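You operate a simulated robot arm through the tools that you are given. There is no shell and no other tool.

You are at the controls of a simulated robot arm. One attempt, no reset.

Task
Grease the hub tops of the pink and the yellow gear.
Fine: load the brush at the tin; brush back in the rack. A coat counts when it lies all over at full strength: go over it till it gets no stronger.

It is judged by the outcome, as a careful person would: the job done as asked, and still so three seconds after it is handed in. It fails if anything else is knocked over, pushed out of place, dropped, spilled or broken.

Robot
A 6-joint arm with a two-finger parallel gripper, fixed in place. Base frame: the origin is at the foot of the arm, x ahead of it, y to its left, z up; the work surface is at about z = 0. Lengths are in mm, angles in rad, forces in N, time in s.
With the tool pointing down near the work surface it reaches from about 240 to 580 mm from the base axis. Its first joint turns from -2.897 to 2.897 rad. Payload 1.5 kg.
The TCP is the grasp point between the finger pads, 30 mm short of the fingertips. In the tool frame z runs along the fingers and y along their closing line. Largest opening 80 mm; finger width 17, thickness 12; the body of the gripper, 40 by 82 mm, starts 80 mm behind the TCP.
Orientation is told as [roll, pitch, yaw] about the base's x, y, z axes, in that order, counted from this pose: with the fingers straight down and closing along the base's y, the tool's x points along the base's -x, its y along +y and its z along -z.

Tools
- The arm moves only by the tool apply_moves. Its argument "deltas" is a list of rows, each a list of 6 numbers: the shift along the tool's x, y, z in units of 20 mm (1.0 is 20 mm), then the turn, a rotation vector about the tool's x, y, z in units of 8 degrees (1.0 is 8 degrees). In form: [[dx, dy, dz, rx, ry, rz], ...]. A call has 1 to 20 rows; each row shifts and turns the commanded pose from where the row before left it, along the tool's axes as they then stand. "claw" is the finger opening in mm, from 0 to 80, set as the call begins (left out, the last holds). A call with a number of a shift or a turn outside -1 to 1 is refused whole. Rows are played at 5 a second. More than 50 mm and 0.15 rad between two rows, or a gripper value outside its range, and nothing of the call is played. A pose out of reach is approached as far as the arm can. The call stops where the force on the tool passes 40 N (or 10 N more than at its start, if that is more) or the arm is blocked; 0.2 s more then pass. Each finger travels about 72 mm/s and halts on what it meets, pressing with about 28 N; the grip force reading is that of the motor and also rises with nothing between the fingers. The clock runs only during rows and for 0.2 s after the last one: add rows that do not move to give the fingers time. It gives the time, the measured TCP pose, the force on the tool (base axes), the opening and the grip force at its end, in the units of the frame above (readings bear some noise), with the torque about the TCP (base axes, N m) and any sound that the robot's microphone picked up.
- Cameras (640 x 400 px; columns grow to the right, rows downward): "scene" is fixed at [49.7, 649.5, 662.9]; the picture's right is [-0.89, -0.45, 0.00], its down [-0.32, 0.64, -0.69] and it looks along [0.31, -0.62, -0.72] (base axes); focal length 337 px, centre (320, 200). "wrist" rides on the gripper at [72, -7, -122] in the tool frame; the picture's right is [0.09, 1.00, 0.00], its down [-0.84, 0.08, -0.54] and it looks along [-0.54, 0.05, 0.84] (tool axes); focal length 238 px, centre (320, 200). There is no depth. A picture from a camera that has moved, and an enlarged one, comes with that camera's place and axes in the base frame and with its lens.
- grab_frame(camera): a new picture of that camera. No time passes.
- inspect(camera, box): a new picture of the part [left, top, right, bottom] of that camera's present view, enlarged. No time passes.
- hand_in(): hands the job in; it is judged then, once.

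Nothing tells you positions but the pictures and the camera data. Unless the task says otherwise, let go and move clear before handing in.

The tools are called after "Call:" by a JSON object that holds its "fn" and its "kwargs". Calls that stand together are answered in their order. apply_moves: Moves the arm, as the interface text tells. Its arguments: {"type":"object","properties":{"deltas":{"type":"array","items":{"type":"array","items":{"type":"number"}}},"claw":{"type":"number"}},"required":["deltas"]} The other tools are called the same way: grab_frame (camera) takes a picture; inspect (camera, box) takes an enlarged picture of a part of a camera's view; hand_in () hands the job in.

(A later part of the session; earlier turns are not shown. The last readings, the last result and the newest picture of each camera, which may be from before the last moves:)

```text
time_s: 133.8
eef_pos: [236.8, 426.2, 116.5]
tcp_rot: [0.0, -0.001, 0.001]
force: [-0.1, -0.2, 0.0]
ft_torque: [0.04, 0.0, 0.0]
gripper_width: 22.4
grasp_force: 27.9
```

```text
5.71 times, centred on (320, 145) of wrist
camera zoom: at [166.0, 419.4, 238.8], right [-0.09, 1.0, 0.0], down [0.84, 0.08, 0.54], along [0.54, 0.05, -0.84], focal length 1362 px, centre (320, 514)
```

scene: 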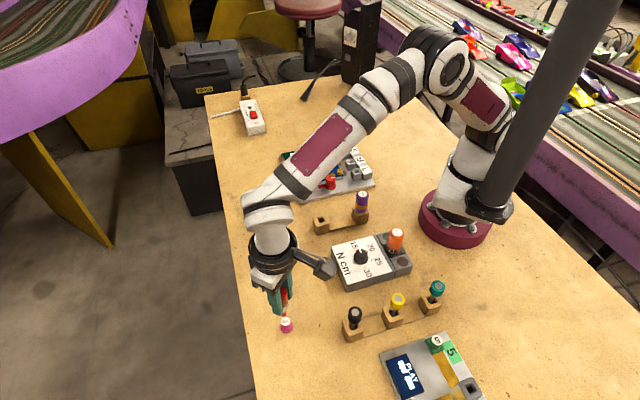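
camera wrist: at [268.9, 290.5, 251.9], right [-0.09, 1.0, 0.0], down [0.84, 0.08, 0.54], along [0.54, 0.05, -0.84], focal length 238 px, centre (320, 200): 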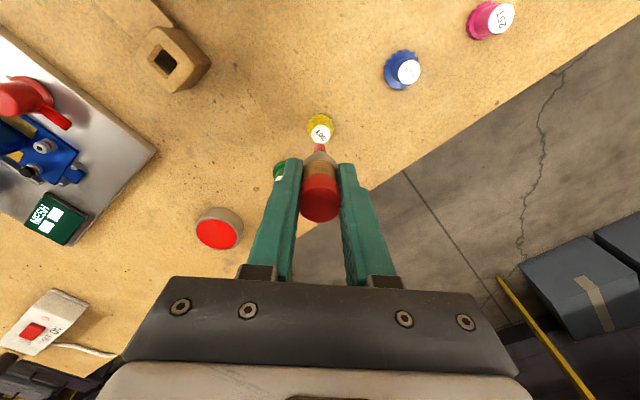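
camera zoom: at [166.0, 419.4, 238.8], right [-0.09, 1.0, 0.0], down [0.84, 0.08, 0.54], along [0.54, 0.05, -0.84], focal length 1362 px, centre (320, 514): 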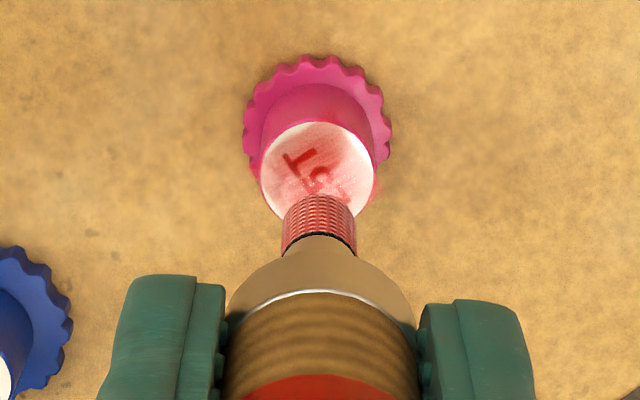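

I can't easily judge further change with the brush in the way. I'll go back to the tin for a fresh load and compare both gears unobstructed from the scene camera.

Call:
{"fn": "apply_moves", "kwargs": {"deltas": [[0, 0, -0.8, 0, 0, 0], [0, 0, -0.8, 0, 0, 0], [0.046, -0.76, 0, 0, 0, 0], [0.046, -0.76, 0, 0, 0, 0], [0.046, -0.76, 0, 0, 0, 0], [0.046, -0.76, 0, 0, 0, 0], [0.046, -0.76, 0, 0, 0, 0], [-0.8125, -0.75, 0, 0, 0, 0], [-0.8125, -0.75, 0, 0, 0, 0], [-0.8125, -0.75, 0, 0, 0, 0], [-0.8125, -0.75, 0, 0, 0, 0], [-0.8125, -0.75, 0, 0, 0, 0], [-0.8125, -0.75, 0, 0, 0, 0], [-0.8125, -0.75, 0, 0, 0, 0], [-0.8125, -0.75, 0, 0, 0, 0]]}}

Call:
{"fn": "apply_moves", "kwargs": {"deltas": [[-0.845, -0.369, 0, 0, 0, 0], [-0.845, -0.369, 0, 0, 0, 0], [-0.845, -0.369, 0, 0, 0, 0], [-0.845, -0.369, 0, 0, 0, 0], [-0.845, -0.369, 0, 0, 0, 0], [-0.845, -0.369, 0, 0, 0, 0], [-0.845, -0.369, 0, 0, 0, 0], [0, 0, 0.8, 0, 0, 0], [0, 0, 0.8, 0, 0, 0], [0, 0, 0.5, 0, 0, 0], [0, 0, 0.4, 0, 0, 0], [0, 0, 0, 0, 0, 0], [0, 0, 0, 0, 0, 0]]}}

Call:
{"fn": "inspect", "kwargs": {"camera": "scene", "box": [274, 310, 298, 334]}}

Call:
{"fn": "inspect", "kwargs": {"camera": "scene", "box": [266, 240, 290, 264]}}

Call:
{"fn": "inspect", "kwargs": {"camera": "scene", "box": [230, 165, 280, 215]}}

```text
time_s: 137.0
eef_pos: [361.1, 230.0, 149.0]
tcp_rot: [0.0, 0.0, 0.001]
force: [0.4, -0.1, 0.3]
ft_torque: [-0.01, 0.0, 0.0]
gripper_width: 22.1
grasp_force: 27.7
```

```text
time_s: 139.8
eef_pos: [479.8, 179.2, 100.0]
tcp_rot: [0.0, -0.002, 0.0]
force: [0.2, 0.2, -0.8]
ft_torque: [-0.02, 0.01, -0.01]
gripper_width: 22.3
grasp_force: 28.2
```

```text
16.00 times, centred on (286, 322) of scene
camera zoom: at [49.7, 649.5, 662.9], right [-0.89, -0.45, 0.0], down [-0.32, 0.64, -0.69], along [0.31, -0.62, -0.72], focal length 5391 px, centre (864, -1752)
```

zoom: 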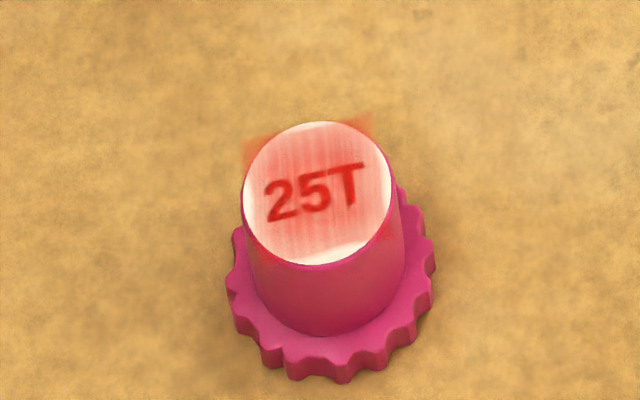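

```text
16.00 times, centred on (278, 252) of scene
camera zoom: at [49.7, 649.5, 662.9], right [-0.89, -0.45, 0.0], down [-0.32, 0.64, -0.69], along [0.31, -0.62, -0.72], focal length 5391 px, centre (992, -632)
```

zoom: 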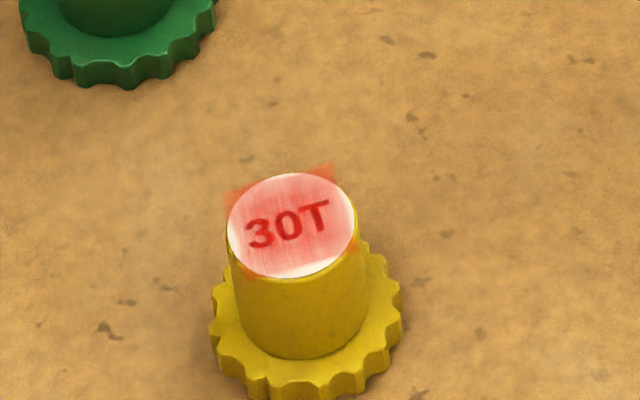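

```text
8.00 times, centred on (255, 190) of scene
camera zoom: at [49.7, 649.5, 662.9], right [-0.89, -0.45, 0.0], down [-0.32, 0.64, -0.69], along [0.31, -0.62, -0.72], focal length 2696 px, centre (840, 280)
```

zoom: 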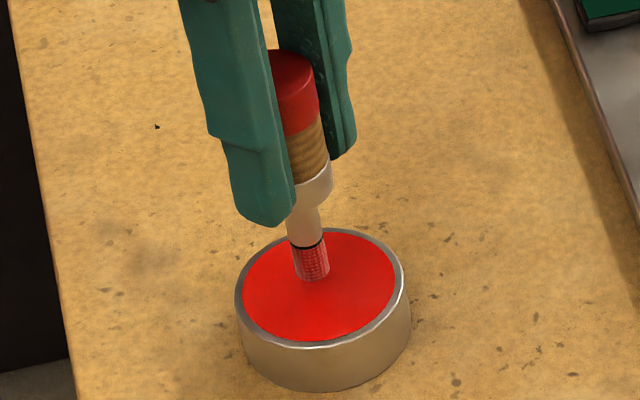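

Clear now: yellow is stronger and smoother; pink is still streaky, so both can take more. I'll dip again for a fresh load.

Call:
{"fn": "apply_moves", "kwargs": {"deltas": [[0, 0, 0.15, 0, 0, 0], [0, 0, 0.1, 0, 0, 0], [0, 0, 0, 0, 0, 0]]}}

Call:
{"fn": "apply_moves", "kwargs": {"deltas": [[0, 0, 0.03, 0, 0, 0], [0, 0, 0, 0, 0, 0], [0, 0, 0, 0, 0, 0]]}}

```text
time_s: 140.6
eef_pos: [479.3, 178.0, 94.4]
tcp_rot: [0.001, 0.002, -0.001]
force: [0.7, -1.1, -1.1]
ft_torque: [-0.01, 0.01, 0.03]
gripper_width: 21.8
grasp_force: 27.7
```

```text
time_s: 141.4
eef_pos: [479.6, 179.0, 94.1]
tcp_rot: [0.001, -0.001, 0.0]
force: [0.5, 0.7, -0.2]
ft_torque: [0.03, 0.01, 0.03]
gripper_width: 22.1
grasp_force: 28.0
```

Call:
{"fn": "apply_moves", "kwargs": {"deltas": [[0, 0, 0.03, 0, 0, 0], [0, 0, 0, 0, 0, 0], [0, 0, 0, 0, 0, 0]]}}

```text
time_s: 142.2
eef_pos: [479.5, 178.8, 93.1]
tcp_rot: [0.002, -0.001, 0.001]
force: [-1.1, 0.4, 8.0]
ft_torque: [-0.01, 0.07, 0.0]
gripper_width: 22.1
grasp_force: 28.5
```

In contact at 8 N. A gentle stir to load fully.

Call:
{"fn": "apply_moves", "kwargs": {"deltas": [[0.1, 0, 0, 0, 0, 0], [0.1, 0, 0, 0, 0, 0], [-0.1, 0, 0, 0, 0, 0], [-0.1, 0, 0, 0, 0, 0], [0, 0.1, 0, 0, 0, 0], [0, 0.1, 0, 0, 0, 0], [0, -0.1, 0, 0, 0, 0], [0, -0.1, 0, 0, 0, 0], [0, 0, 0, 0, 0, 0]]}}

Call:
{"fn": "inspect", "kwargs": {"camera": "scene", "box": [230, 165, 280, 215]}}

```text
time_s: 144.2
eef_pos: [479.6, 178.1, 93.4]
tcp_rot: [0.002, 0.0, 0.001]
force: [-0.5, 2.8, 4.1]
ft_torque: [0.18, -0.01, 0.03]
gripper_width: 22.2
grasp_force: 27.6
```

```text
8.00 times, centred on (255, 190) of scene
camera zoom: at [49.7, 649.5, 662.9], right [-0.89, -0.45, 0.0], down [-0.32, 0.64, -0.69], along [0.31, -0.62, -0.72], focal length 2696 px, centre (840, 280)
```

zoom: 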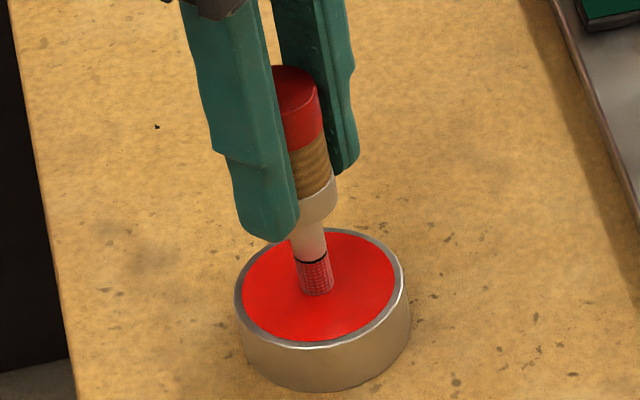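

The tin stayed put. Back to the yellow gear for more passes.

Call:
{"fn": "apply_moves", "kwargs": {"deltas": [[0, 0, -0.4, 0, 0, 0], [0, 0, -0.8, 0, 0, 0], [0, 0, -0.8, 0, 0, 0], [0, 0, -0.81, 0, 0, 0], [0.845, 0.3686, 0, 0, 0, 0], [0.845, 0.3686, 0, 0, 0, 0], [0.845, 0.3686, 0, 0, 0, 0], [0.845, 0.3686, 0, 0, 0, 0], [0.845, 0.3686, 0, 0, 0, 0], [0.845, 0.3686, 0, 0, 0, 0], [0.845, 0.3686, 0, 0, 0, 0], [0.3075, 0.8575, 0, 0, 0, 0], [0.3075, 0.8575, 0, 0, 0, 0], [0.3075, 0.8575, 0, 0, 0, 0], [0.3075, 0.8575, 0, 0, 0, 0], [0, 0, 0.8, 0, 0, 0], [0, 0, 0.75, 0, 0, 0], [0, 0, 0, 0, 0, 0], [0, 0, 0, 0, 0, 0]]}}

Call:
{"fn": "inspect", "kwargs": {"camera": "scene", "box": [266, 240, 290, 264]}}

Call:
{"fn": "inspect", "kwargs": {"camera": "wrist", "box": [290, 110, 350, 180]}}

```text
time_s: 148.2
eef_pos: [336.7, 298.8, 118.4]
tcp_rot: [0.0, 0.0, 0.0]
force: [-0.7, 0.6, 0.2]
ft_torque: [-0.03, 0.01, 0.03]
gripper_width: 22.1
grasp_force: 28.8
```

```text
16.00 times, centred on (278, 252) of scene
camera zoom: at [49.7, 649.5, 662.9], right [-0.89, -0.45, 0.0], down [-0.32, 0.64, -0.69], along [0.31, -0.62, -0.72], focal length 5391 px, centre (992, -632)
```

zoom: 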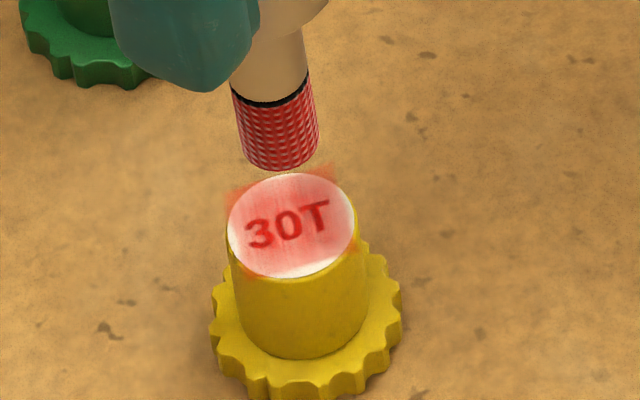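

```text
5.71 times, centred on (320, 145) of wrist
camera zoom: at [265.9, 292.1, 240.2], right [-0.09, 1.0, 0.0], down [0.84, 0.08, 0.54], along [0.54, 0.05, -0.84], focal length 1362 px, centre (320, 514)
```

zoom: 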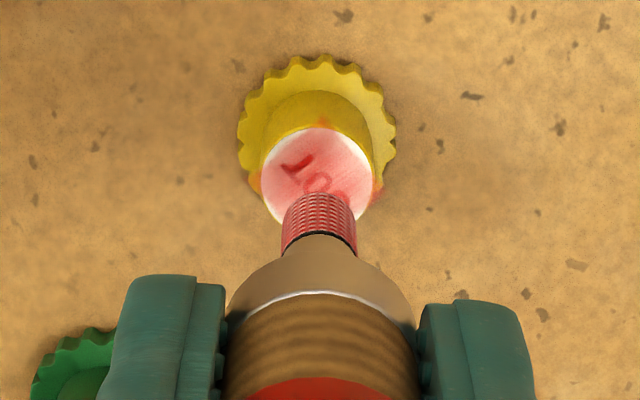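

Call:
{"fn": "apply_moves", "kwargs": {"deltas": [[-0.2, 0.2, 0.5, 0, 0, 0], [0, 0, 0.4, 0, 0, 0], [0, 0, 0.11, 0, 0, 0], [0, 0, 0, 0, 0, 0]]}}

```text
time_s: 149.2
eef_pos: [340.1, 303.5, 97.8]
tcp_rot: [0.0, 0.0, 0.0]
force: [0.0, -0.2, 0.5]
ft_torque: [-0.02, 0.04, 0.05]
gripper_width: 22.4
grasp_force: 28.0
```

Call:
{"fn": "apply_moves", "kwargs": {"deltas": [[0, 0, 0.02, 0, 0, 0], [0, -0.2, 0, 0, 0, 0], [0, -0.2, 0, 0, 0, 0]]}}

```text
time_s: 150.0
eef_pos: [340.4, 296.2, 98.0]
tcp_rot: [0.0, -0.001, 0.0]
force: [0.0, 0.6, -0.5]
ft_torque: [0.0, 0.0, 0.0]
gripper_width: 22.1
grasp_force: 28.1
```

Call:
{"fn": "apply_moves", "kwargs": {"deltas": [[0, 0, 0.025, 0, 0, 0], [0, 0.2, 0, 0, 0, 0], [0, 0.2, 0, 0, 0, 0]]}}

```text
time_s: 150.8
eef_pos: [340.1, 303.5, 97.0]
tcp_rot: [0.0, 0.0, 0.0]
force: [0.7, 0.7, 0.2]
ft_torque: [0.0, 0.0, 0.02]
gripper_width: 22.2
grasp_force: 27.9
```

Call:
{"fn": "apply_moves", "kwargs": {"deltas": [[0.1, 0, 0.015, 0, 0, 0], [0, -0.2, 0, 0, 0, 0], [0, -0.2, 0, 0, 0, 0]]}}

Call:
{"fn": "inspect", "kwargs": {"camera": "scene", "box": [266, 240, 290, 264]}}

```text
time_s: 151.6
eef_pos: [341.1, 295.1, 97.2]
tcp_rot: [-0.002, -0.001, 0.002]
force: [0.9, 0.7, 0.0]
ft_torque: [-0.04, 0.01, 0.03]
gripper_width: 22.0
grasp_force: 27.9
```

```text
16.00 times, centred on (278, 252) of scene
camera zoom: at [49.7, 649.5, 662.9], right [-0.89, -0.45, 0.0], down [-0.32, 0.64, -0.69], along [0.31, -0.62, -0.72], focal length 5391 px, centre (992, -632)
```

zoom: 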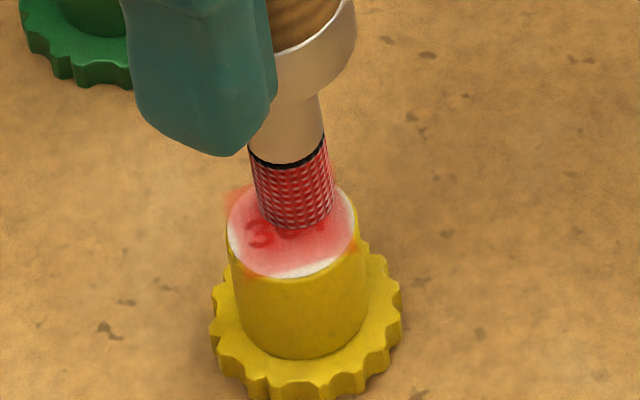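

Call:
{"fn": "apply_moves", "kwargs": {"deltas": [[0, 0, 0.02, 0, 0, 0], [0, 0.2, 0, 0, 0, 0], [0, 0.2, 0, 0, 0, 0]]}}

```text
time_s: 152.4
eef_pos: [337.6, 303.7, 97.2]
tcp_rot: [0.003, -0.001, -0.001]
force: [0.9, -3.8, 10.3]
ft_torque: [-0.25, -0.05, -0.04]
gripper_width: 22.2
grasp_force: 28.2
```

In contact now (10 N); easing off slightly and continuing the raster.

Call:
{"fn": "apply_moves", "kwargs": {"deltas": [[0.1, 0, -0.01, 0, 0, 0], [0, -0.2, 0, 0, 0, 0], [0, -0.2, 0, 0, 0, 0], [0.1, 0, 0, 0, 0, 0], [0, 0.2, 0, 0, 0, 0], [0, 0.2, 0, 0, 0, 0], [0.1, 0, 0, 0, 0, 0], [0, -0.2, 0, 0, 0, 0], [0, -0.2, 0, 0, 0, 0]]}}

Call:
{"fn": "apply_moves", "kwargs": {"deltas": [[-0.2, 0, 0, 0, 0, 0], [-0.2, 0, 0, 0, 0, 0], [0, 0.1, 0, 0, 0, 0], [0.2, 0, 0, 0, 0, 0], [0.2, 0, 0, 0, 0, 0], [0, 0.1, 0, 0, 0, 0], [-0.2, 0, 0, 0, 0, 0], [-0.2, 0, 0, 0, 0, 0]]}}

Call:
{"fn": "apply_moves", "kwargs": {"deltas": [[0.2, 0, -0.5, 0, 0, 0], [0, 0, -0.5, 0, 0, 0], [0, 0, 0, 0, 0, 0]]}}

Call:
{"fn": "inspect", "kwargs": {"camera": "scene", "box": [266, 240, 290, 264]}}

Call:
{"fn": "inspect", "kwargs": {"camera": "wrist", "box": [290, 110, 350, 180]}}

```text
time_s: 154.4
eef_pos: [333.1, 295.0, 95.6]
tcp_rot: [0.002, -0.002, -0.001]
force: [-0.2, 3.6, 9.5]
ft_torque: [0.31, -0.05, 0.0]
gripper_width: 22.0
grasp_force: 28.0
```

```text
time_s: 156.2
eef_pos: [339.4, 299.1, 96.2]
tcp_rot: [0.0, 0.0, 0.0]
force: [0.7, 0.0, -0.4]
ft_torque: [0.01, 0.02, 0.02]
gripper_width: 21.9
grasp_force: 27.6
```

```text
time_s: 157.0
eef_pos: [337.6, 299.2, 117.0]
tcp_rot: [0.002, 0.0, 0.001]
force: [-0.3, -0.4, -0.9]
ft_torque: [-0.02, -0.01, -0.04]
gripper_width: 22.2
grasp_force: 28.6
```

```text
16.00 times, centred on (278, 252) of scene
camera zoom: at [49.7, 649.5, 662.9], right [-0.89, -0.45, 0.0], down [-0.32, 0.64, -0.69], along [0.31, -0.62, -0.72], focal length 5391 px, centre (992, -632)
```

zoom: 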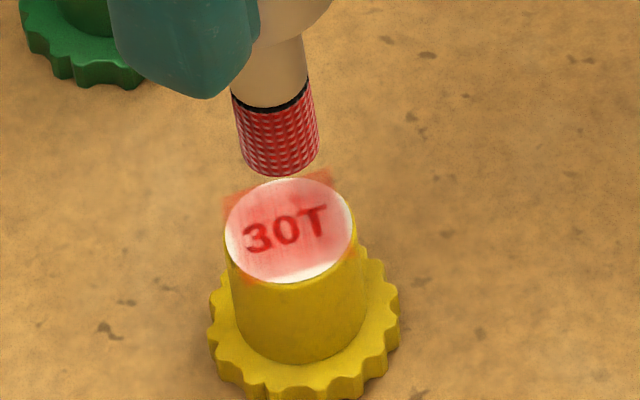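

```text
5.71 times, centred on (320, 145) of wrist
camera zoom: at [265.9, 292.3, 239.0], right [-0.09, 1.0, 0.0], down [0.84, 0.08, 0.54], along [0.54, 0.05, -0.84], focal length 1362 px, centre (320, 514)
```

zoom: 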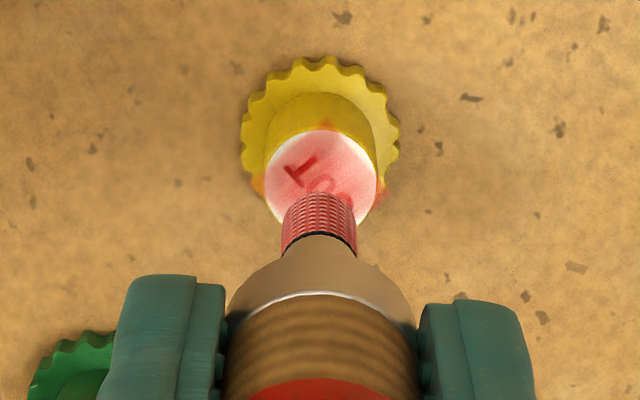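

Yellow didn't get visibly stronger with that firm raster. I'll do one last pass concentrating on its slightly lighter +x side, then compare.

Call:
{"fn": "apply_moves", "kwargs": {"deltas": [[-0.255, 0.225, 0.5, 0, 0, 0], [0, 0, 0.4, 0, 0, 0], [0, 0, 0.105, 0, 0, 0], [0, -0.2, 0, 0, 0, 0], [0, -0.2, 0, 0, 0, 0], [0.05, 0, 0, 0, 0, 0], [0, 0.2, 0, 0, 0, 0], [0, 0.2, 0, 0, 0, 0]]}}

Call:
{"fn": "apply_moves", "kwargs": {"deltas": [[0.05, 0, 0, 0, 0, 0], [0, -0.2, 0, 0, 0, 0], [0, -0.2, 0, 0, 0, 0], [0.05, 0, 0, 0, 0, 0], [0, 0.2, 0, 0, 0, 0], [0, 0.2, 0, 0, 0, 0], [0.05, 0, 0, 0, 0, 0], [0, -0.2, 0, 0, 0, 0], [0, -0.2, 0, 0, 0, 0]]}}

Call:
{"fn": "apply_moves", "kwargs": {"deltas": [[0, 0, -0.5, 0, 0, 0], [0, 0, -0.8, 0, 0, 0], [0.1, -0.8, -0.5, 0, 0, 0], [0.1, -0.8, 0, 0, 0, 0], [0, 0, 0, 0, 0, 0]]}}

Call:
{"fn": "inspect", "kwargs": {"camera": "scene", "box": [266, 240, 290, 264]}}

Call:
{"fn": "inspect", "kwargs": {"camera": "scene", "box": [274, 310, 298, 334]}}

Call:
{"fn": "grab_frame", "kwargs": {"camera": "wrist"}}

```text
time_s: 158.8
eef_pos: [341.9, 304.6, 96.6]
tcp_rot: [0.001, 0.0, 0.0]
force: [-0.1, -0.4, 1.7]
ft_torque: [-0.03, 0.0, -0.01]
gripper_width: 22.1
grasp_force: 27.8
```

```text
time_s: 160.8
eef_pos: [338.2, 296.8, 94.8]
tcp_rot: [0.0, -0.001, -0.001]
force: [-1.0, 1.7, 2.3]
ft_torque: [0.05, -0.05, 0.0]
gripper_width: 22.2
grasp_force: 27.6
```

```text
time_s: 162.0
eef_pos: [333.8, 264.1, 133.1]
tcp_rot: [-0.001, -0.001, 0.0]
force: [0.0, -0.1, -0.4]
ft_torque: [0.0, 0.05, 0.02]
gripper_width: 22.2
grasp_force: 27.8
```

```text
16.00 times, centred on (278, 252) of scene
camera zoom: at [49.7, 649.5, 662.9], right [-0.89, -0.45, 0.0], down [-0.32, 0.64, -0.69], along [0.31, -0.62, -0.72], focal length 5391 px, centre (992, -632)
```

zoom: 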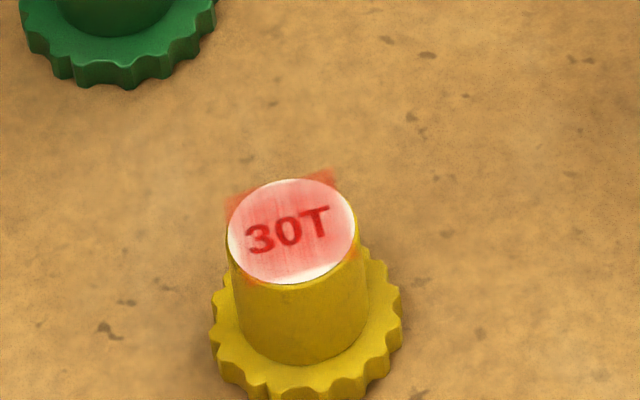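

```text
16.00 times, centred on (286, 322) of scene
camera zoom: at [49.7, 649.5, 662.9], right [-0.89, -0.45, 0.0], down [-0.32, 0.64, -0.69], along [0.31, -0.62, -0.72], focal length 5391 px, centre (864, -1752)
```

zoom: 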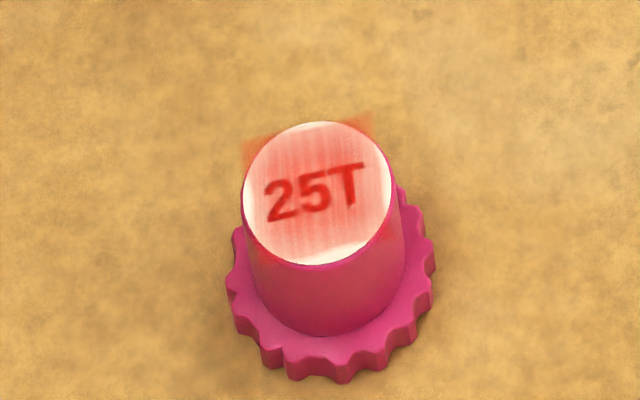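

```text
taken
camera wrist: at [262.7, 257.0, 254.9], right [-0.09, 1.0, 0.0], down [0.84, 0.08, 0.54], along [0.54, 0.05, -0.84], focal length 238 px, centre (320, 200)
```

wrist: 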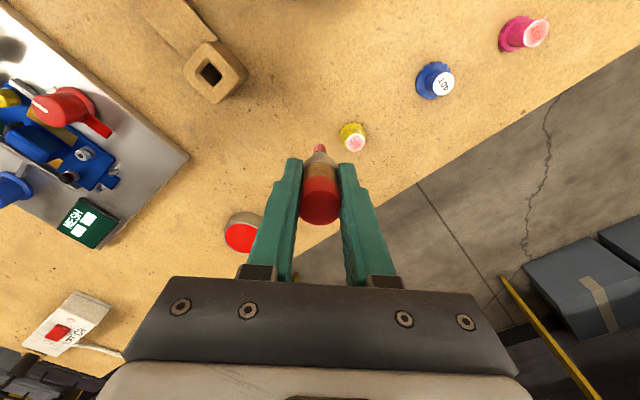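

Yellow looks solid and even now; pink is visibly streakier and needs more passes. Returning to pink.

Call:
{"fn": "apply_moves", "kwargs": {"deltas": [[0, 0, -0.9, 0, 0, 0], [0.732, 0.621, 0, 0, 0, 0], [0.732, 0.621, 0, 0, 0, 0], [0.732, 0.621, 0, 0, 0, 0], [0.732, 0.621, 0, 0, 0, 0], [0.732, 0.621, 0, 0, 0, 0], [0.732, 0.621, 0, 0, 0, 0], [0.732, 0.621, 0, 0, 0, 0], [-0.04, 0.761, 0, 0, 0, 0], [-0.04, 0.761, 0, 0, 0, 0], [-0.04, 0.761, 0, 0, 0, 0], [-0.04, 0.761, 0, 0, 0, 0], [-0.04, 0.761, 0, 0, 0, 0], [0, 0, 0.8, 0, 0, 0], [0, 0, 0.89, 0, 0, 0], [0, 0, 0, 0, 0, 0], [0, 0, 0, 0, 0, 0]]}}

Call:
{"fn": "inspect", "kwargs": {"camera": "scene", "box": [274, 310, 298, 334]}}

Call:
{"fn": "inspect", "kwargs": {"camera": "wrist", "box": [290, 110, 350, 180]}}

```text
time_s: 165.6
eef_pos: [235.5, 428.8, 115.9]
tcp_rot: [0.001, 0.001, 0.0]
force: [-0.1, 0.4, 0.0]
ft_torque: [0.0, 0.01, 0.02]
gripper_width: 21.9
grasp_force: 28.0
```

```text
16.00 times, centred on (286, 322) of scene
camera zoom: at [49.7, 649.5, 662.9], right [-0.89, -0.45, 0.0], down [-0.32, 0.64, -0.69], along [0.31, -0.62, -0.72], focal length 5391 px, centre (864, -1752)
```

zoom: 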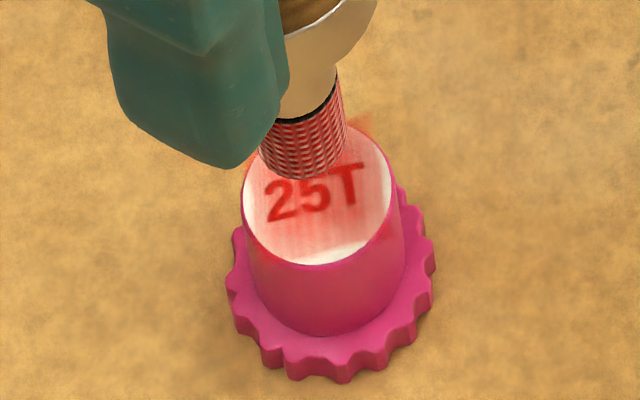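

```text
5.71 times, centred on (320, 145) of wrist
camera zoom: at [164.7, 420.7, 238.0], right [-0.09, 1.0, 0.0], down [0.84, 0.08, 0.54], along [0.54, 0.05, -0.84], focal length 1362 px, centre (320, 514)
```

zoom: 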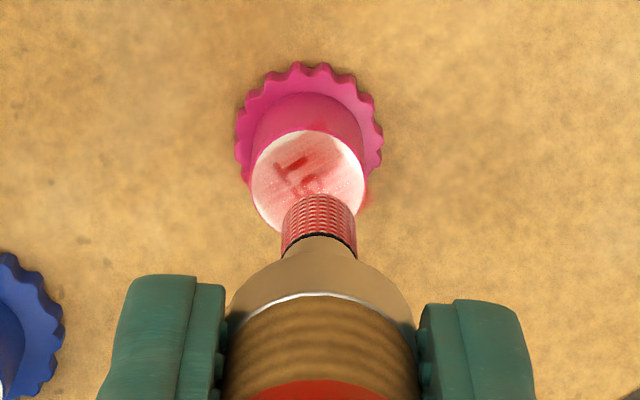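

Call:
{"fn": "apply_moves", "kwargs": {"deltas": [[-0.225, 0.125, 0.5, 0, 0, 0], [0, 0, 0.4, 0, 0, 0], [0, 0, 0.12, 0, 0, 0], [0, -0.2, 0, 0, 0, 0], [0, -0.2, 0, 0, 0, 0]]}}

```text
time_s: 166.8
eef_pos: [240.5, 421.2, 98.0]
tcp_rot: [0.0, -0.003, -0.002]
force: [-0.3, 0.6, -0.1]
ft_torque: [0.0, 0.01, 0.02]
gripper_width: 22.2
grasp_force: 27.5
```

Call:
{"fn": "apply_moves", "kwargs": {"deltas": [[0, 0, 0.03, 0, 0, 0], [0, 0.2, 0, 0, 0, 0], [0, 0.2, 0, 0, 0, 0]]}}

```text
time_s: 167.6
eef_pos: [238.4, 430.4, 95.9]
tcp_rot: [0.002, -0.002, 0.001]
force: [1.2, -6.1, 14.1]
ft_torque: [-0.43, -0.07, 0.02]
gripper_width: 22.3
grasp_force: 28.0
```

Call:
{"fn": "apply_moves", "kwargs": {"deltas": [[0.1, 0, -0.015, 0, 0, 0], [0, -0.2, 0, 0, 0, 0], [0, -0.2, 0, 0, 0, 0], [0.1, 0, 0, 0, 0, 0], [0, 0.2, 0, 0, 0, 0], [0, 0.2, 0, 0, 0, 0], [0.1, 0, 0, 0, 0, 0], [0, -0.2, 0, 0, 0, 0], [0, -0.2, 0, 0, 0, 0], [0.1, 0, 0, 0, 0, 0], [0, 0.2, 0, 0, 0, 0], [0, 0.2, 0, 0, 0, 0]]}}

Call:
{"fn": "apply_moves", "kwargs": {"deltas": [[-0.2, 0, 0, 0, 0, 0], [-0.2, 0, 0, 0, 0, 0], [0, -0.1, 0, 0, 0, 0], [0.2, 0, 0, 0, 0, 0], [0.2, 0, 0, 0, 0, 0], [0, -0.1, 0, 0, 0, 0], [-0.2, 0, 0, 0, 0, 0], [-0.2, 0, 0, 0, 0, 0], [0, -0.1, 0, 0, 0, 0], [0.2, 0, 0, 0, 0, 0], [0.2, 0, 0, 0, 0, 0], [0, -0.1, 0, 0, 0, 0], [-0.2, 0, 0, 0, 0, 0], [-0.2, 0, 0, 0, 0, 0]]}}

Call:
{"fn": "apply_moves", "kwargs": {"deltas": [[0.2, 0.2, -0.5, 0, 0, 0], [0, 0, -0.5, 0, 0, 0], [0, 0, 0, 0, 0, 0]]}}

Call:
{"fn": "inspect", "kwargs": {"camera": "scene", "box": [274, 310, 298, 334]}}

Call:
{"fn": "inspect", "kwargs": {"camera": "wrist", "box": [290, 110, 350, 180]}}

```text
time_s: 170.2
eef_pos: [232.1, 430.0, 95.7]
tcp_rot: [-0.001, -0.003, 0.0]
force: [-0.2, -3.7, 10.3]
ft_torque: [-0.22, -0.01, 0.0]
gripper_width: 21.9
grasp_force: 27.7
```

```text
time_s: 173.2
eef_pos: [238.5, 421.6, 95.2]
tcp_rot: [0.001, 0.001, -0.003]
force: [-4.6, -0.8, 11.6]
ft_torque: [0.0, 0.35, 0.02]
gripper_width: 22.4
grasp_force: 28.3
```

```text
time_s: 174.0
eef_pos: [235.8, 425.7, 116.9]
tcp_rot: [0.0, -0.002, -0.001]
force: [0.4, -0.1, 0.4]
ft_torque: [0.03, -0.01, -0.01]
gripper_width: 22.3
grasp_force: 28.0
```

```text
16.00 times, centred on (286, 322) of scene
camera zoom: at [49.7, 649.5, 662.9], right [-0.89, -0.45, 0.0], down [-0.32, 0.64, -0.69], along [0.31, -0.62, -0.72], focal length 5391 px, centre (864, -1752)
```

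zoom: 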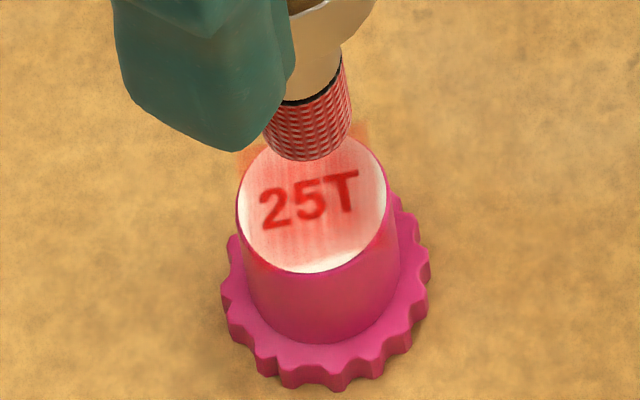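

```text
5.71 times, centred on (320, 145) of wrist
camera zoom: at [165.2, 418.8, 238.0], right [-0.09, 1.0, 0.0], down [0.84, 0.08, 0.54], along [0.54, 0.05, -0.84], focal length 1362 px, centre (320, 514)
```

zoom: 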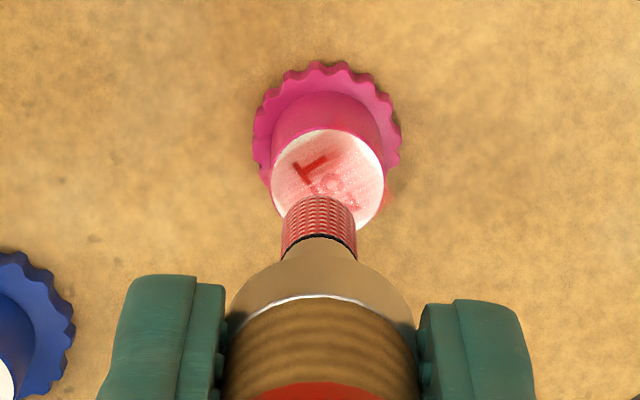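

Firm, full contact no longer changes the pink centre, so it's at its limit there; but the outer corners of the coated square look fainter. I'll work the outer edges (±x, ±y) with tangential strokes.

Call:
{"fn": "apply_moves", "kwargs": {"deltas": [[0.095, 0.395, 0.5, 0, 0, 0], [0, 0, 0.4, 0, 0, 0], [0, 0, 0.1, 0, 0, 0], [-0.2, 0, 0, 0, 0, 0], [0.2, 0, 0, 0, 0, 0], [-0.2, 0, 0, 0, 0, 0], [0.1, -0.15, 0, 0, 0, 0], [0, -0.15, 0, 0, 0, 0]]}}

Call:
{"fn": "apply_moves", "kwargs": {"deltas": [[0, 0, -0.1, 0, 0, 0], [0.1, -0.32, 0, 0, 0, 0], [0, 0, 0.1, 0, 0, 0], [-0.2, 0, 0, 0, 0, 0], [0.2, 0, 0, 0, 0, 0], [-0.2, 0, 0, 0, 0, 0], [0.1, 0.15, 0, 0, 0, 0], [0, 0.15, 0, 0, 0, 0]]}}

Call:
{"fn": "apply_moves", "kwargs": {"deltas": [[0, 0, -0.5, 0, 0, 0], [0, 0, -0.5, 0, 0, 0], [0, 0, 0, 0, 0, 0]]}}

Call:
{"fn": "inspect", "kwargs": {"camera": "scene", "box": [274, 310, 298, 334]}}

Call:
{"fn": "inspect", "kwargs": {"camera": "wrist", "box": [290, 110, 350, 180]}}

```text
time_s: 175.8
eef_pos: [236.6, 428.3, 96.1]
tcp_rot: [0.001, 0.0, -0.002]
force: [1.0, 1.5, 4.8]
ft_torque: [0.09, -0.05, -0.05]
gripper_width: 22.1
grasp_force: 28.1
```

```text
time_s: 177.6
eef_pos: [235.9, 428.0, 96.0]
tcp_rot: [0.003, -0.004, 0.0]
force: [0.2, -0.3, 0.3]
ft_torque: [-0.03, -0.01, 0.01]
gripper_width: 21.9
grasp_force: 27.7
```

```text
time_s: 178.4
eef_pos: [236.5, 427.3, 117.2]
tcp_rot: [0.0, 0.0, -0.001]
force: [0.2, 0.2, -0.1]
ft_torque: [0.01, 0.0, 0.01]
gripper_width: 22.1
grasp_force: 27.9
```

```text
16.00 times, centred on (286, 322) of scene
camera zoom: at [49.7, 649.5, 662.9], right [-0.89, -0.45, 0.0], down [-0.32, 0.64, -0.69], along [0.31, -0.62, -0.72], focal length 5391 px, centre (864, -1752)
```

zoom: 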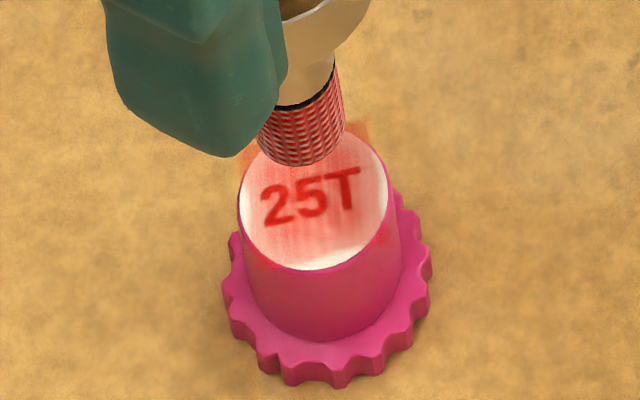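

```text
5.71 times, centred on (320, 145) of wrist
camera zoom: at [165.3, 420.0, 238.8], right [-0.09, 1.0, 0.0], down [0.84, 0.08, 0.54], along [0.54, 0.05, -0.84], focal length 1362 px, centre (320, 514)
```

zoom: 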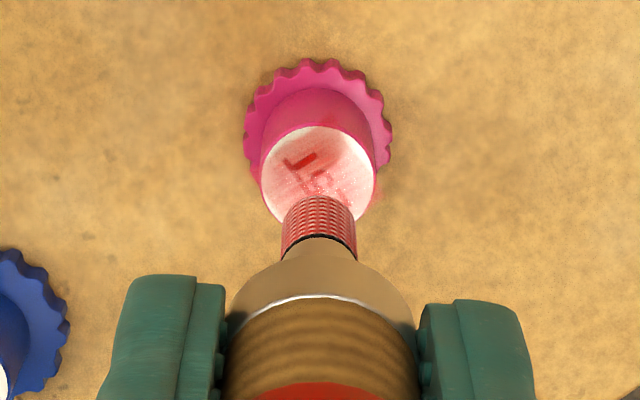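

Call:
{"fn": "apply_moves", "kwargs": {"deltas": [[-0.295, -0.09, 0.5, 0, 0, 0], [0, 0, 0.4, 0, 0, 0], [0, 0, 0.115, 0, 0, 0], [0, 0.2, 0, 0, 0, 0], [0, -0.2, 0, 0, 0, 0], [0, 0.2, 0, 0, 0, 0], [0.15, -0.1, 0, 0, 0, 0], [0.15, 0, 0, 0, 0, 0]]}}

Call:
{"fn": "apply_moves", "kwargs": {"deltas": [[0, 0, -0.1, 0, 0, 0], [0.32, -0.1, 0, 0, 0, 0], [0, 0, 0.1, 0, 0, 0], [0, 0.2, 0, 0, 0, 0], [0, -0.2, 0, 0, 0, 0], [0, 0.2, 0, 0, 0, 0], [-0.15, -0.1, 0, 0, 0, 0], [-0.15, 0, 0, 0, 0, 0]]}}

Call:
{"fn": "apply_moves", "kwargs": {"deltas": [[0, 0, -0.5, 0, 0, 0], [0, 0, -0.5, 0, 0, 0], [0, 0, 0, 0, 0, 0]]}}

Call:
{"fn": "inspect", "kwargs": {"camera": "scene", "box": [274, 310, 298, 334]}}

Call:
{"fn": "inspect", "kwargs": {"camera": "wrist", "box": [290, 110, 350, 180]}}

```text
time_s: 180.2
eef_pos: [236.3, 426.4, 96.1]
tcp_rot: [0.0, 0.0, 0.0]
force: [-0.1, 0.0, 0.0]
ft_torque: [0.02, 0.02, -0.02]
gripper_width: 22.2
grasp_force: 27.6
```

```text
time_s: 182.0
eef_pos: [235.6, 427.1, 95.7]
tcp_rot: [0.0, 0.0, -0.001]
force: [-2.1, -0.3, 4.0]
ft_torque: [-0.01, 0.12, -0.01]
gripper_width: 22.0
grasp_force: 28.3
```

```text
time_s: 182.8
eef_pos: [236.6, 426.3, 116.5]
tcp_rot: [-0.001, -0.001, 0.0]
force: [0.3, 0.1, -0.1]
ft_torque: [0.05, 0.0, -0.04]
gripper_width: 22.2
grasp_force: 28.2
```

```text
16.00 times, centred on (286, 322) of scene
camera zoom: at [49.7, 649.5, 662.9], right [-0.89, -0.45, 0.0], down [-0.32, 0.64, -0.69], along [0.31, -0.62, -0.72], focal length 5391 px, centre (864, -1752)
```

zoom: 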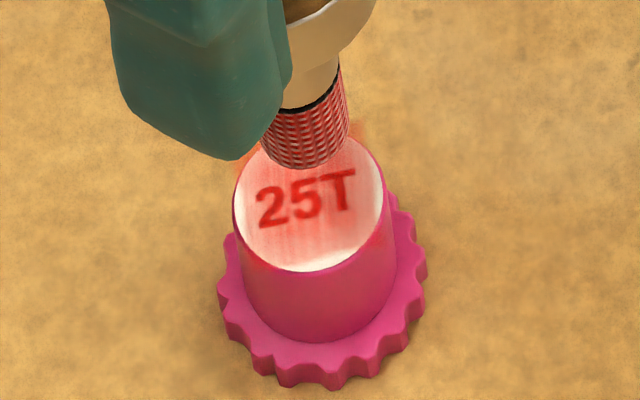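

```text
5.71 times, centred on (320, 145) of wrist
camera zoom: at [164.9, 419.8, 238.1], right [-0.09, 1.0, 0.0], down [0.84, 0.08, 0.54], along [0.54, 0.05, -0.84], focal length 1362 px, centre (320, 514)
```

zoom: 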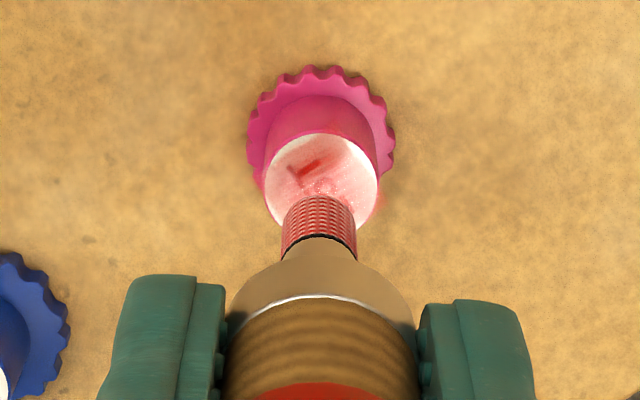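

No further change on pink, so its coat looks saturated. Now I'll go to yellow to give its outer edges the same treatment.

Call:
{"fn": "apply_moves", "kwargs": {"deltas": [[0, 0, -0.9, 0, 0, 0], [0, 0, -0.85, 0, 0, 0], [0.041, -0.764, 0, 0, 0, 0], [0.041, -0.764, 0, 0, 0, 0], [0.041, -0.764, 0, 0, 0, 0], [0.041, -0.764, 0, 0, 0, 0], [0.041, -0.764, 0, 0, 0, 0], [-0.7536, -0.3636, 0, 0, 0, 0], [-0.7536, -0.3636, 0, 0, 0, 0], [-0.7536, -0.3636, 0, 0, 0, 0], [-0.7536, -0.3636, 0, 0, 0, 0], [-0.7536, -0.3636, 0, 0, 0, 0], [-0.7536, -0.3636, 0, 0, 0, 0], [-0.7536, -0.3636, 0, 0, 0, 0], [0, 0, 0.8, 0, 0, 0], [0, 0, 0.9, 0, 0, 0], [0, 0, 0, 0, 0, 0], [0, 0, 0, 0, 0, 0]]}}

Call:
{"fn": "inspect", "kwargs": {"camera": "scene", "box": [274, 310, 298, 334]}}

Call:
{"fn": "inspect", "kwargs": {"camera": "scene", "box": [266, 240, 290, 264]}}

Call:
{"fn": "inspect", "kwargs": {"camera": "wrist", "box": [290, 110, 350, 180]}}

```text
time_s: 186.6
eef_pos: [336.9, 299.0, 116.4]
tcp_rot: [0.001, 0.0, 0.0]
force: [0.2, 0.2, -0.2]
ft_torque: [-0.03, 0.01, 0.04]
gripper_width: 22.1
grasp_force: 27.8
```

```text
16.00 times, centred on (286, 322) of scene
camera zoom: at [49.7, 649.5, 662.9], right [-0.89, -0.45, 0.0], down [-0.32, 0.64, -0.69], along [0.31, -0.62, -0.72], focal length 5391 px, centre (864, -1752)
```

zoom: 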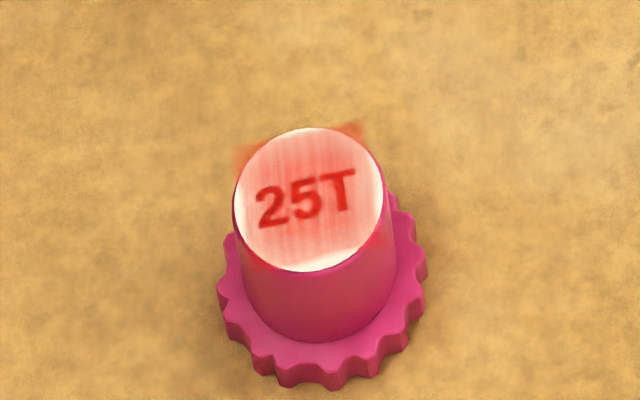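

```text
16.00 times, centred on (278, 252) of scene
camera zoom: at [49.7, 649.5, 662.9], right [-0.89, -0.45, 0.0], down [-0.32, 0.64, -0.69], along [0.31, -0.62, -0.72], focal length 5391 px, centre (992, -632)
```

zoom: 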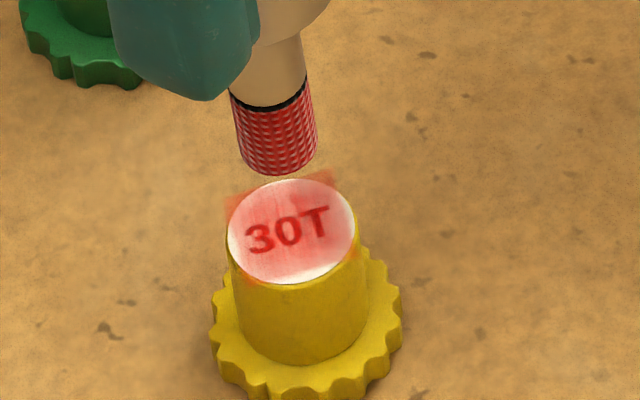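

```text
5.71 times, centred on (320, 145) of wrist
camera zoom: at [265.9, 292.3, 238.5], right [-0.09, 1.0, 0.0], down [0.84, 0.08, 0.54], along [0.54, 0.05, -0.84], focal length 1362 px, centre (320, 514)
```

zoom: 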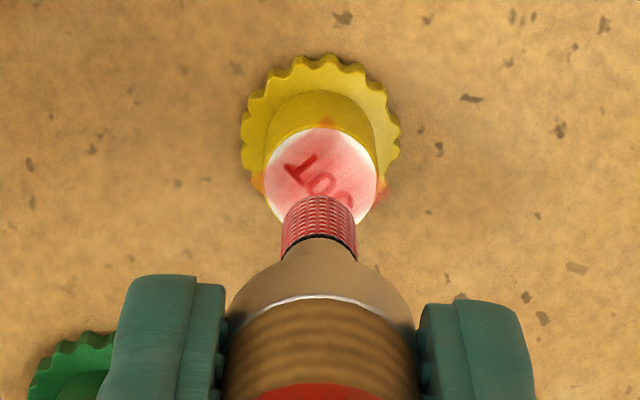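

Pink did gain a bit more (more solid than before), so I'll keep alternating. Now the outer edges of yellow.

Call:
{"fn": "apply_moves", "kwargs": {"deltas": [[0.13, 0.34, 0.5, 0, 0, 0], [0, 0, 0.4, 0, 0, 0], [0, 0, 0.12, 0, 0, 0], [-0.2, 0, 0, 0, 0, 0]]}}

```text
time_s: 187.6
eef_pos: [338.9, 306.6, 95.2]
tcp_rot: [0.001, -0.002, 0.001]
force: [-1.5, -0.5, 3.7]
ft_torque: [-0.03, 0.05, -0.04]
gripper_width: 22.2
grasp_force: 28.3
```

Call:
{"fn": "apply_moves", "kwargs": {"deltas": [[0.2, 0, 0.005, 0, 0, 0], [-0.2, 0, 0, 0, 0, 0], [0.2, 0, 0, 0, 0, 0], [-0.1, -0.15, 0, 0, 0, 0], [0, -0.15, 0, 0, 0, 0], [0, 0, -0.1, 0, 0, 0], [0.1, -0.32, 0, 0, 0, 0], [0, 0, 0.1, 0, 0, 0], [-0.2, 0, 0, 0, 0, 0], [0.2, 0, 0, 0, 0, 0], [-0.2, 0, 0, 0, 0, 0], [0.1, 0.15, 0, 0, 0, 0], [0, 0.15, 0, 0, 0, 0]]}}

Call:
{"fn": "apply_moves", "kwargs": {"deltas": [[0, 0, -0.1, 0, 0, 0], [-0.32, -0.1, 0, 0, 0, 0], [0, 0, 0.1, 0, 0, 0], [0, 0.2, 0, 0, 0, 0], [0, -0.2, 0, 0, 0, 0], [0, 0.2, 0, 0, 0, 0], [0.15, -0.1, 0, 0, 0, 0], [0.15, 0, 0, 0, 0, 0], [0, 0, -0.1, 0, 0, 0], [0.32, -0.1, 0, 0, 0, 0], [0, 0, 0.1, 0, 0, 0], [0, 0.2, 0, 0, 0, 0], [0, -0.2, 0, 0, 0, 0], [0, 0.2, 0, 0, 0, 0], [-0.15, -0.1, 0, 0, 0, 0], [-0.15, 0, 0, 0, 0, 0]]}}

Call:
{"fn": "apply_moves", "kwargs": {"deltas": [[0, 0, -0.5, 0, 0, 0], [0, 0, -0.5, 0, 0, 0], [0, 0, 0, 0, 0, 0]]}}

Call:
{"fn": "inspect", "kwargs": {"camera": "scene", "box": [266, 240, 290, 264]}}

Call:
{"fn": "inspect", "kwargs": {"camera": "wrist", "box": [290, 110, 350, 180]}}

```text
time_s: 190.4
eef_pos: [336.9, 299.1, 97.6]
tcp_rot: [0.0, -0.001, 0.0]
force: [-0.5, -1.1, 0.1]
ft_torque: [0.0, -0.01, -0.01]
gripper_width: 22.2
grasp_force: 28.1
```

```text
time_s: 193.8
eef_pos: [337.0, 299.6, 96.7]
tcp_rot: [0.001, 0.0, 0.001]
force: [-0.5, 0.8, 1.4]
ft_torque: [-0.01, 0.01, 0.0]
gripper_width: 22.2
grasp_force: 28.1
```

```text
time_s: 194.6
eef_pos: [337.4, 298.3, 116.1]
tcp_rot: [0.0, 0.001, 0.001]
force: [-0.7, 0.7, -0.3]
ft_torque: [0.01, -0.03, 0.01]
gripper_width: 22.0
grasp_force: 28.2
```

```text
16.00 times, centred on (278, 252) of scene
camera zoom: at [49.7, 649.5, 662.9], right [-0.89, -0.45, 0.0], down [-0.32, 0.64, -0.69], along [0.31, -0.62, -0.72], focal length 5391 px, centre (992, -632)
```

zoom: 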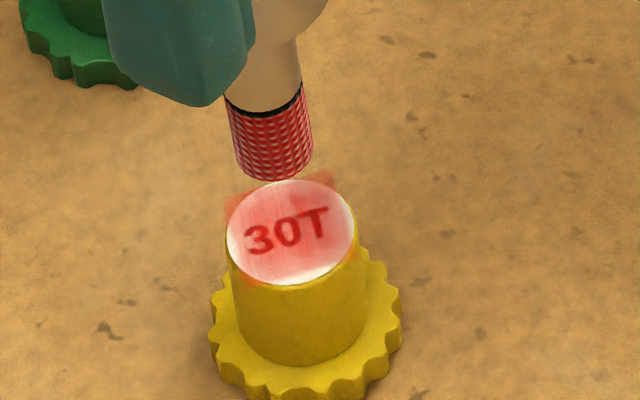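

```text
5.71 times, centred on (320, 145) of wrist
camera zoom: at [266.3, 293.1, 237.9], right [-0.09, 1.0, 0.0], down [0.84, 0.08, 0.54], along [0.54, 0.05, -0.84], focal length 1362 px, centre (320, 514)
```

zoom: 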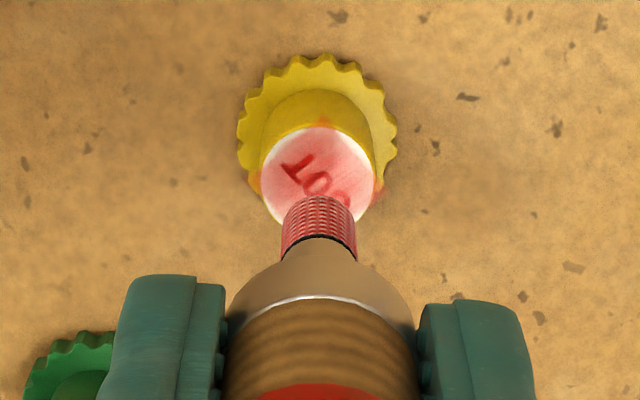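

Contact was intermittent. I'll run one firm, full raster (both directions) on yellow and compare unobstructed.

Call:
{"fn": "apply_moves", "kwargs": {"deltas": [[-0.155, 0.2, 0.5, 0, 0, 0], [0, 0, 0.4, 0, 0, 0], [0, 0, 0.125, 0, 0, 0], [0, -0.2, 0, 0, 0, 0], [0, -0.2, 0, 0, 0, 0], [0.1, 0, 0, 0, 0, 0], [0, 0.2, 0, 0, 0, 0], [0, 0.2, 0, 0, 0, 0], [0.1, 0, 0, 0, 0, 0], [0, -0.2, 0, 0, 0, 0], [0, -0.2, 0, 0, 0, 0], [0.1, 0, 0, 0, 0, 0], [0, 0.2, 0, 0, 0, 0], [0, 0.2, 0, 0, 0, 0], [0.1, 0, 0, 0, 0, 0], [0, -0.2, 0, 0, 0, 0], [0, -0.2, 0, 0, 0, 0]]}}

Call:
{"fn": "apply_moves", "kwargs": {"deltas": [[-0.2, 0, 0, 0, 0, 0], [-0.2, 0, 0, 0, 0, 0], [0, 0.1, 0, 0, 0, 0], [0.2, 0, 0, 0, 0, 0], [0.2, 0, 0, 0, 0, 0], [0, 0.1, 0, 0, 0, 0], [-0.2, 0, 0, 0, 0, 0], [-0.2, 0, 0, 0, 0, 0], [0, 0.1, 0, 0, 0, 0], [0.2, 0, 0, 0, 0, 0], [0.2, 0, 0, 0, 0, 0], [0, 0.1, 0, 0, 0, 0], [-0.2, 0, 0, 0, 0, 0], [-0.2, 0, 0, 0, 0, 0]]}}

Call:
{"fn": "apply_moves", "kwargs": {"deltas": [[0.2, -0.2, -0.5, 0, 0, 0], [0, 0, -0.5, 0, 0, 0], [0, 0, 0, 0, 0, 0]]}}

Call:
{"fn": "inspect", "kwargs": {"camera": "scene", "box": [266, 240, 290, 264]}}

Call:
{"fn": "inspect", "kwargs": {"camera": "wrist", "box": [290, 110, 350, 180]}}

```text
time_s: 198.2
eef_pos: [330.6, 296.5, 96.1]
tcp_rot: [0.003, 0.0, 0.0]
force: [-0.3, 1.7, 5.4]
ft_torque: [0.14, -0.05, 0.02]
gripper_width: 21.9
grasp_force: 27.8
```

```text
time_s: 201.2
eef_pos: [341.2, 304.0, 96.1]
tcp_rot: [0.001, -0.002, 0.0]
force: [-2.8, 0.3, 6.7]
ft_torque: [0.04, 0.2, 0.0]
gripper_width: 22.1
grasp_force: 28.0
```

```text
time_s: 202.0
eef_pos: [335.5, 299.1, 115.1]
tcp_rot: [0.002, -0.002, -0.001]
force: [1.0, -0.2, -0.8]
ft_torque: [0.01, -0.01, -0.01]
gripper_width: 22.1
grasp_force: 27.3
```

```text
16.00 times, centred on (278, 252) of scene
camera zoom: at [49.7, 649.5, 662.9], right [-0.89, -0.45, 0.0], down [-0.32, 0.64, -0.69], along [0.31, -0.62, -0.72], focal length 5391 px, centre (992, -632)
```

zoom: 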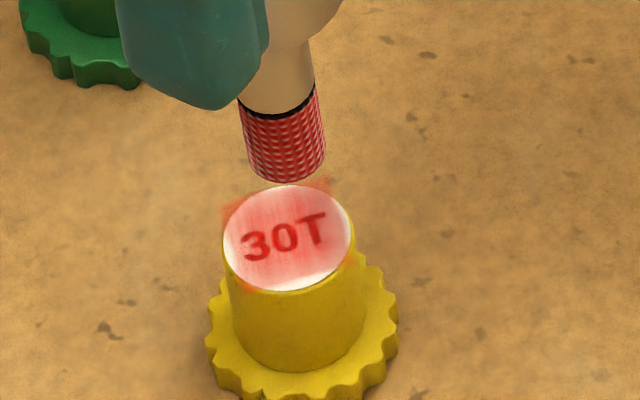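

```text
5.71 times, centred on (320, 145) of wrist
camera zoom: at [264.8, 292.2, 237.1], right [-0.09, 1.0, 0.0], down [0.84, 0.08, 0.54], along [0.54, 0.05, -0.84], focal length 1362 px, centre (320, 514)
```

zoom: 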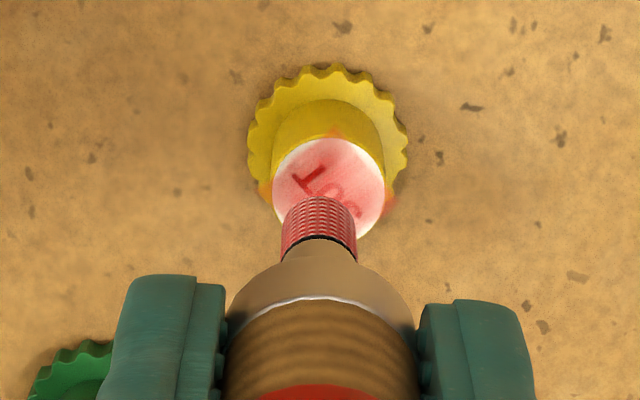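

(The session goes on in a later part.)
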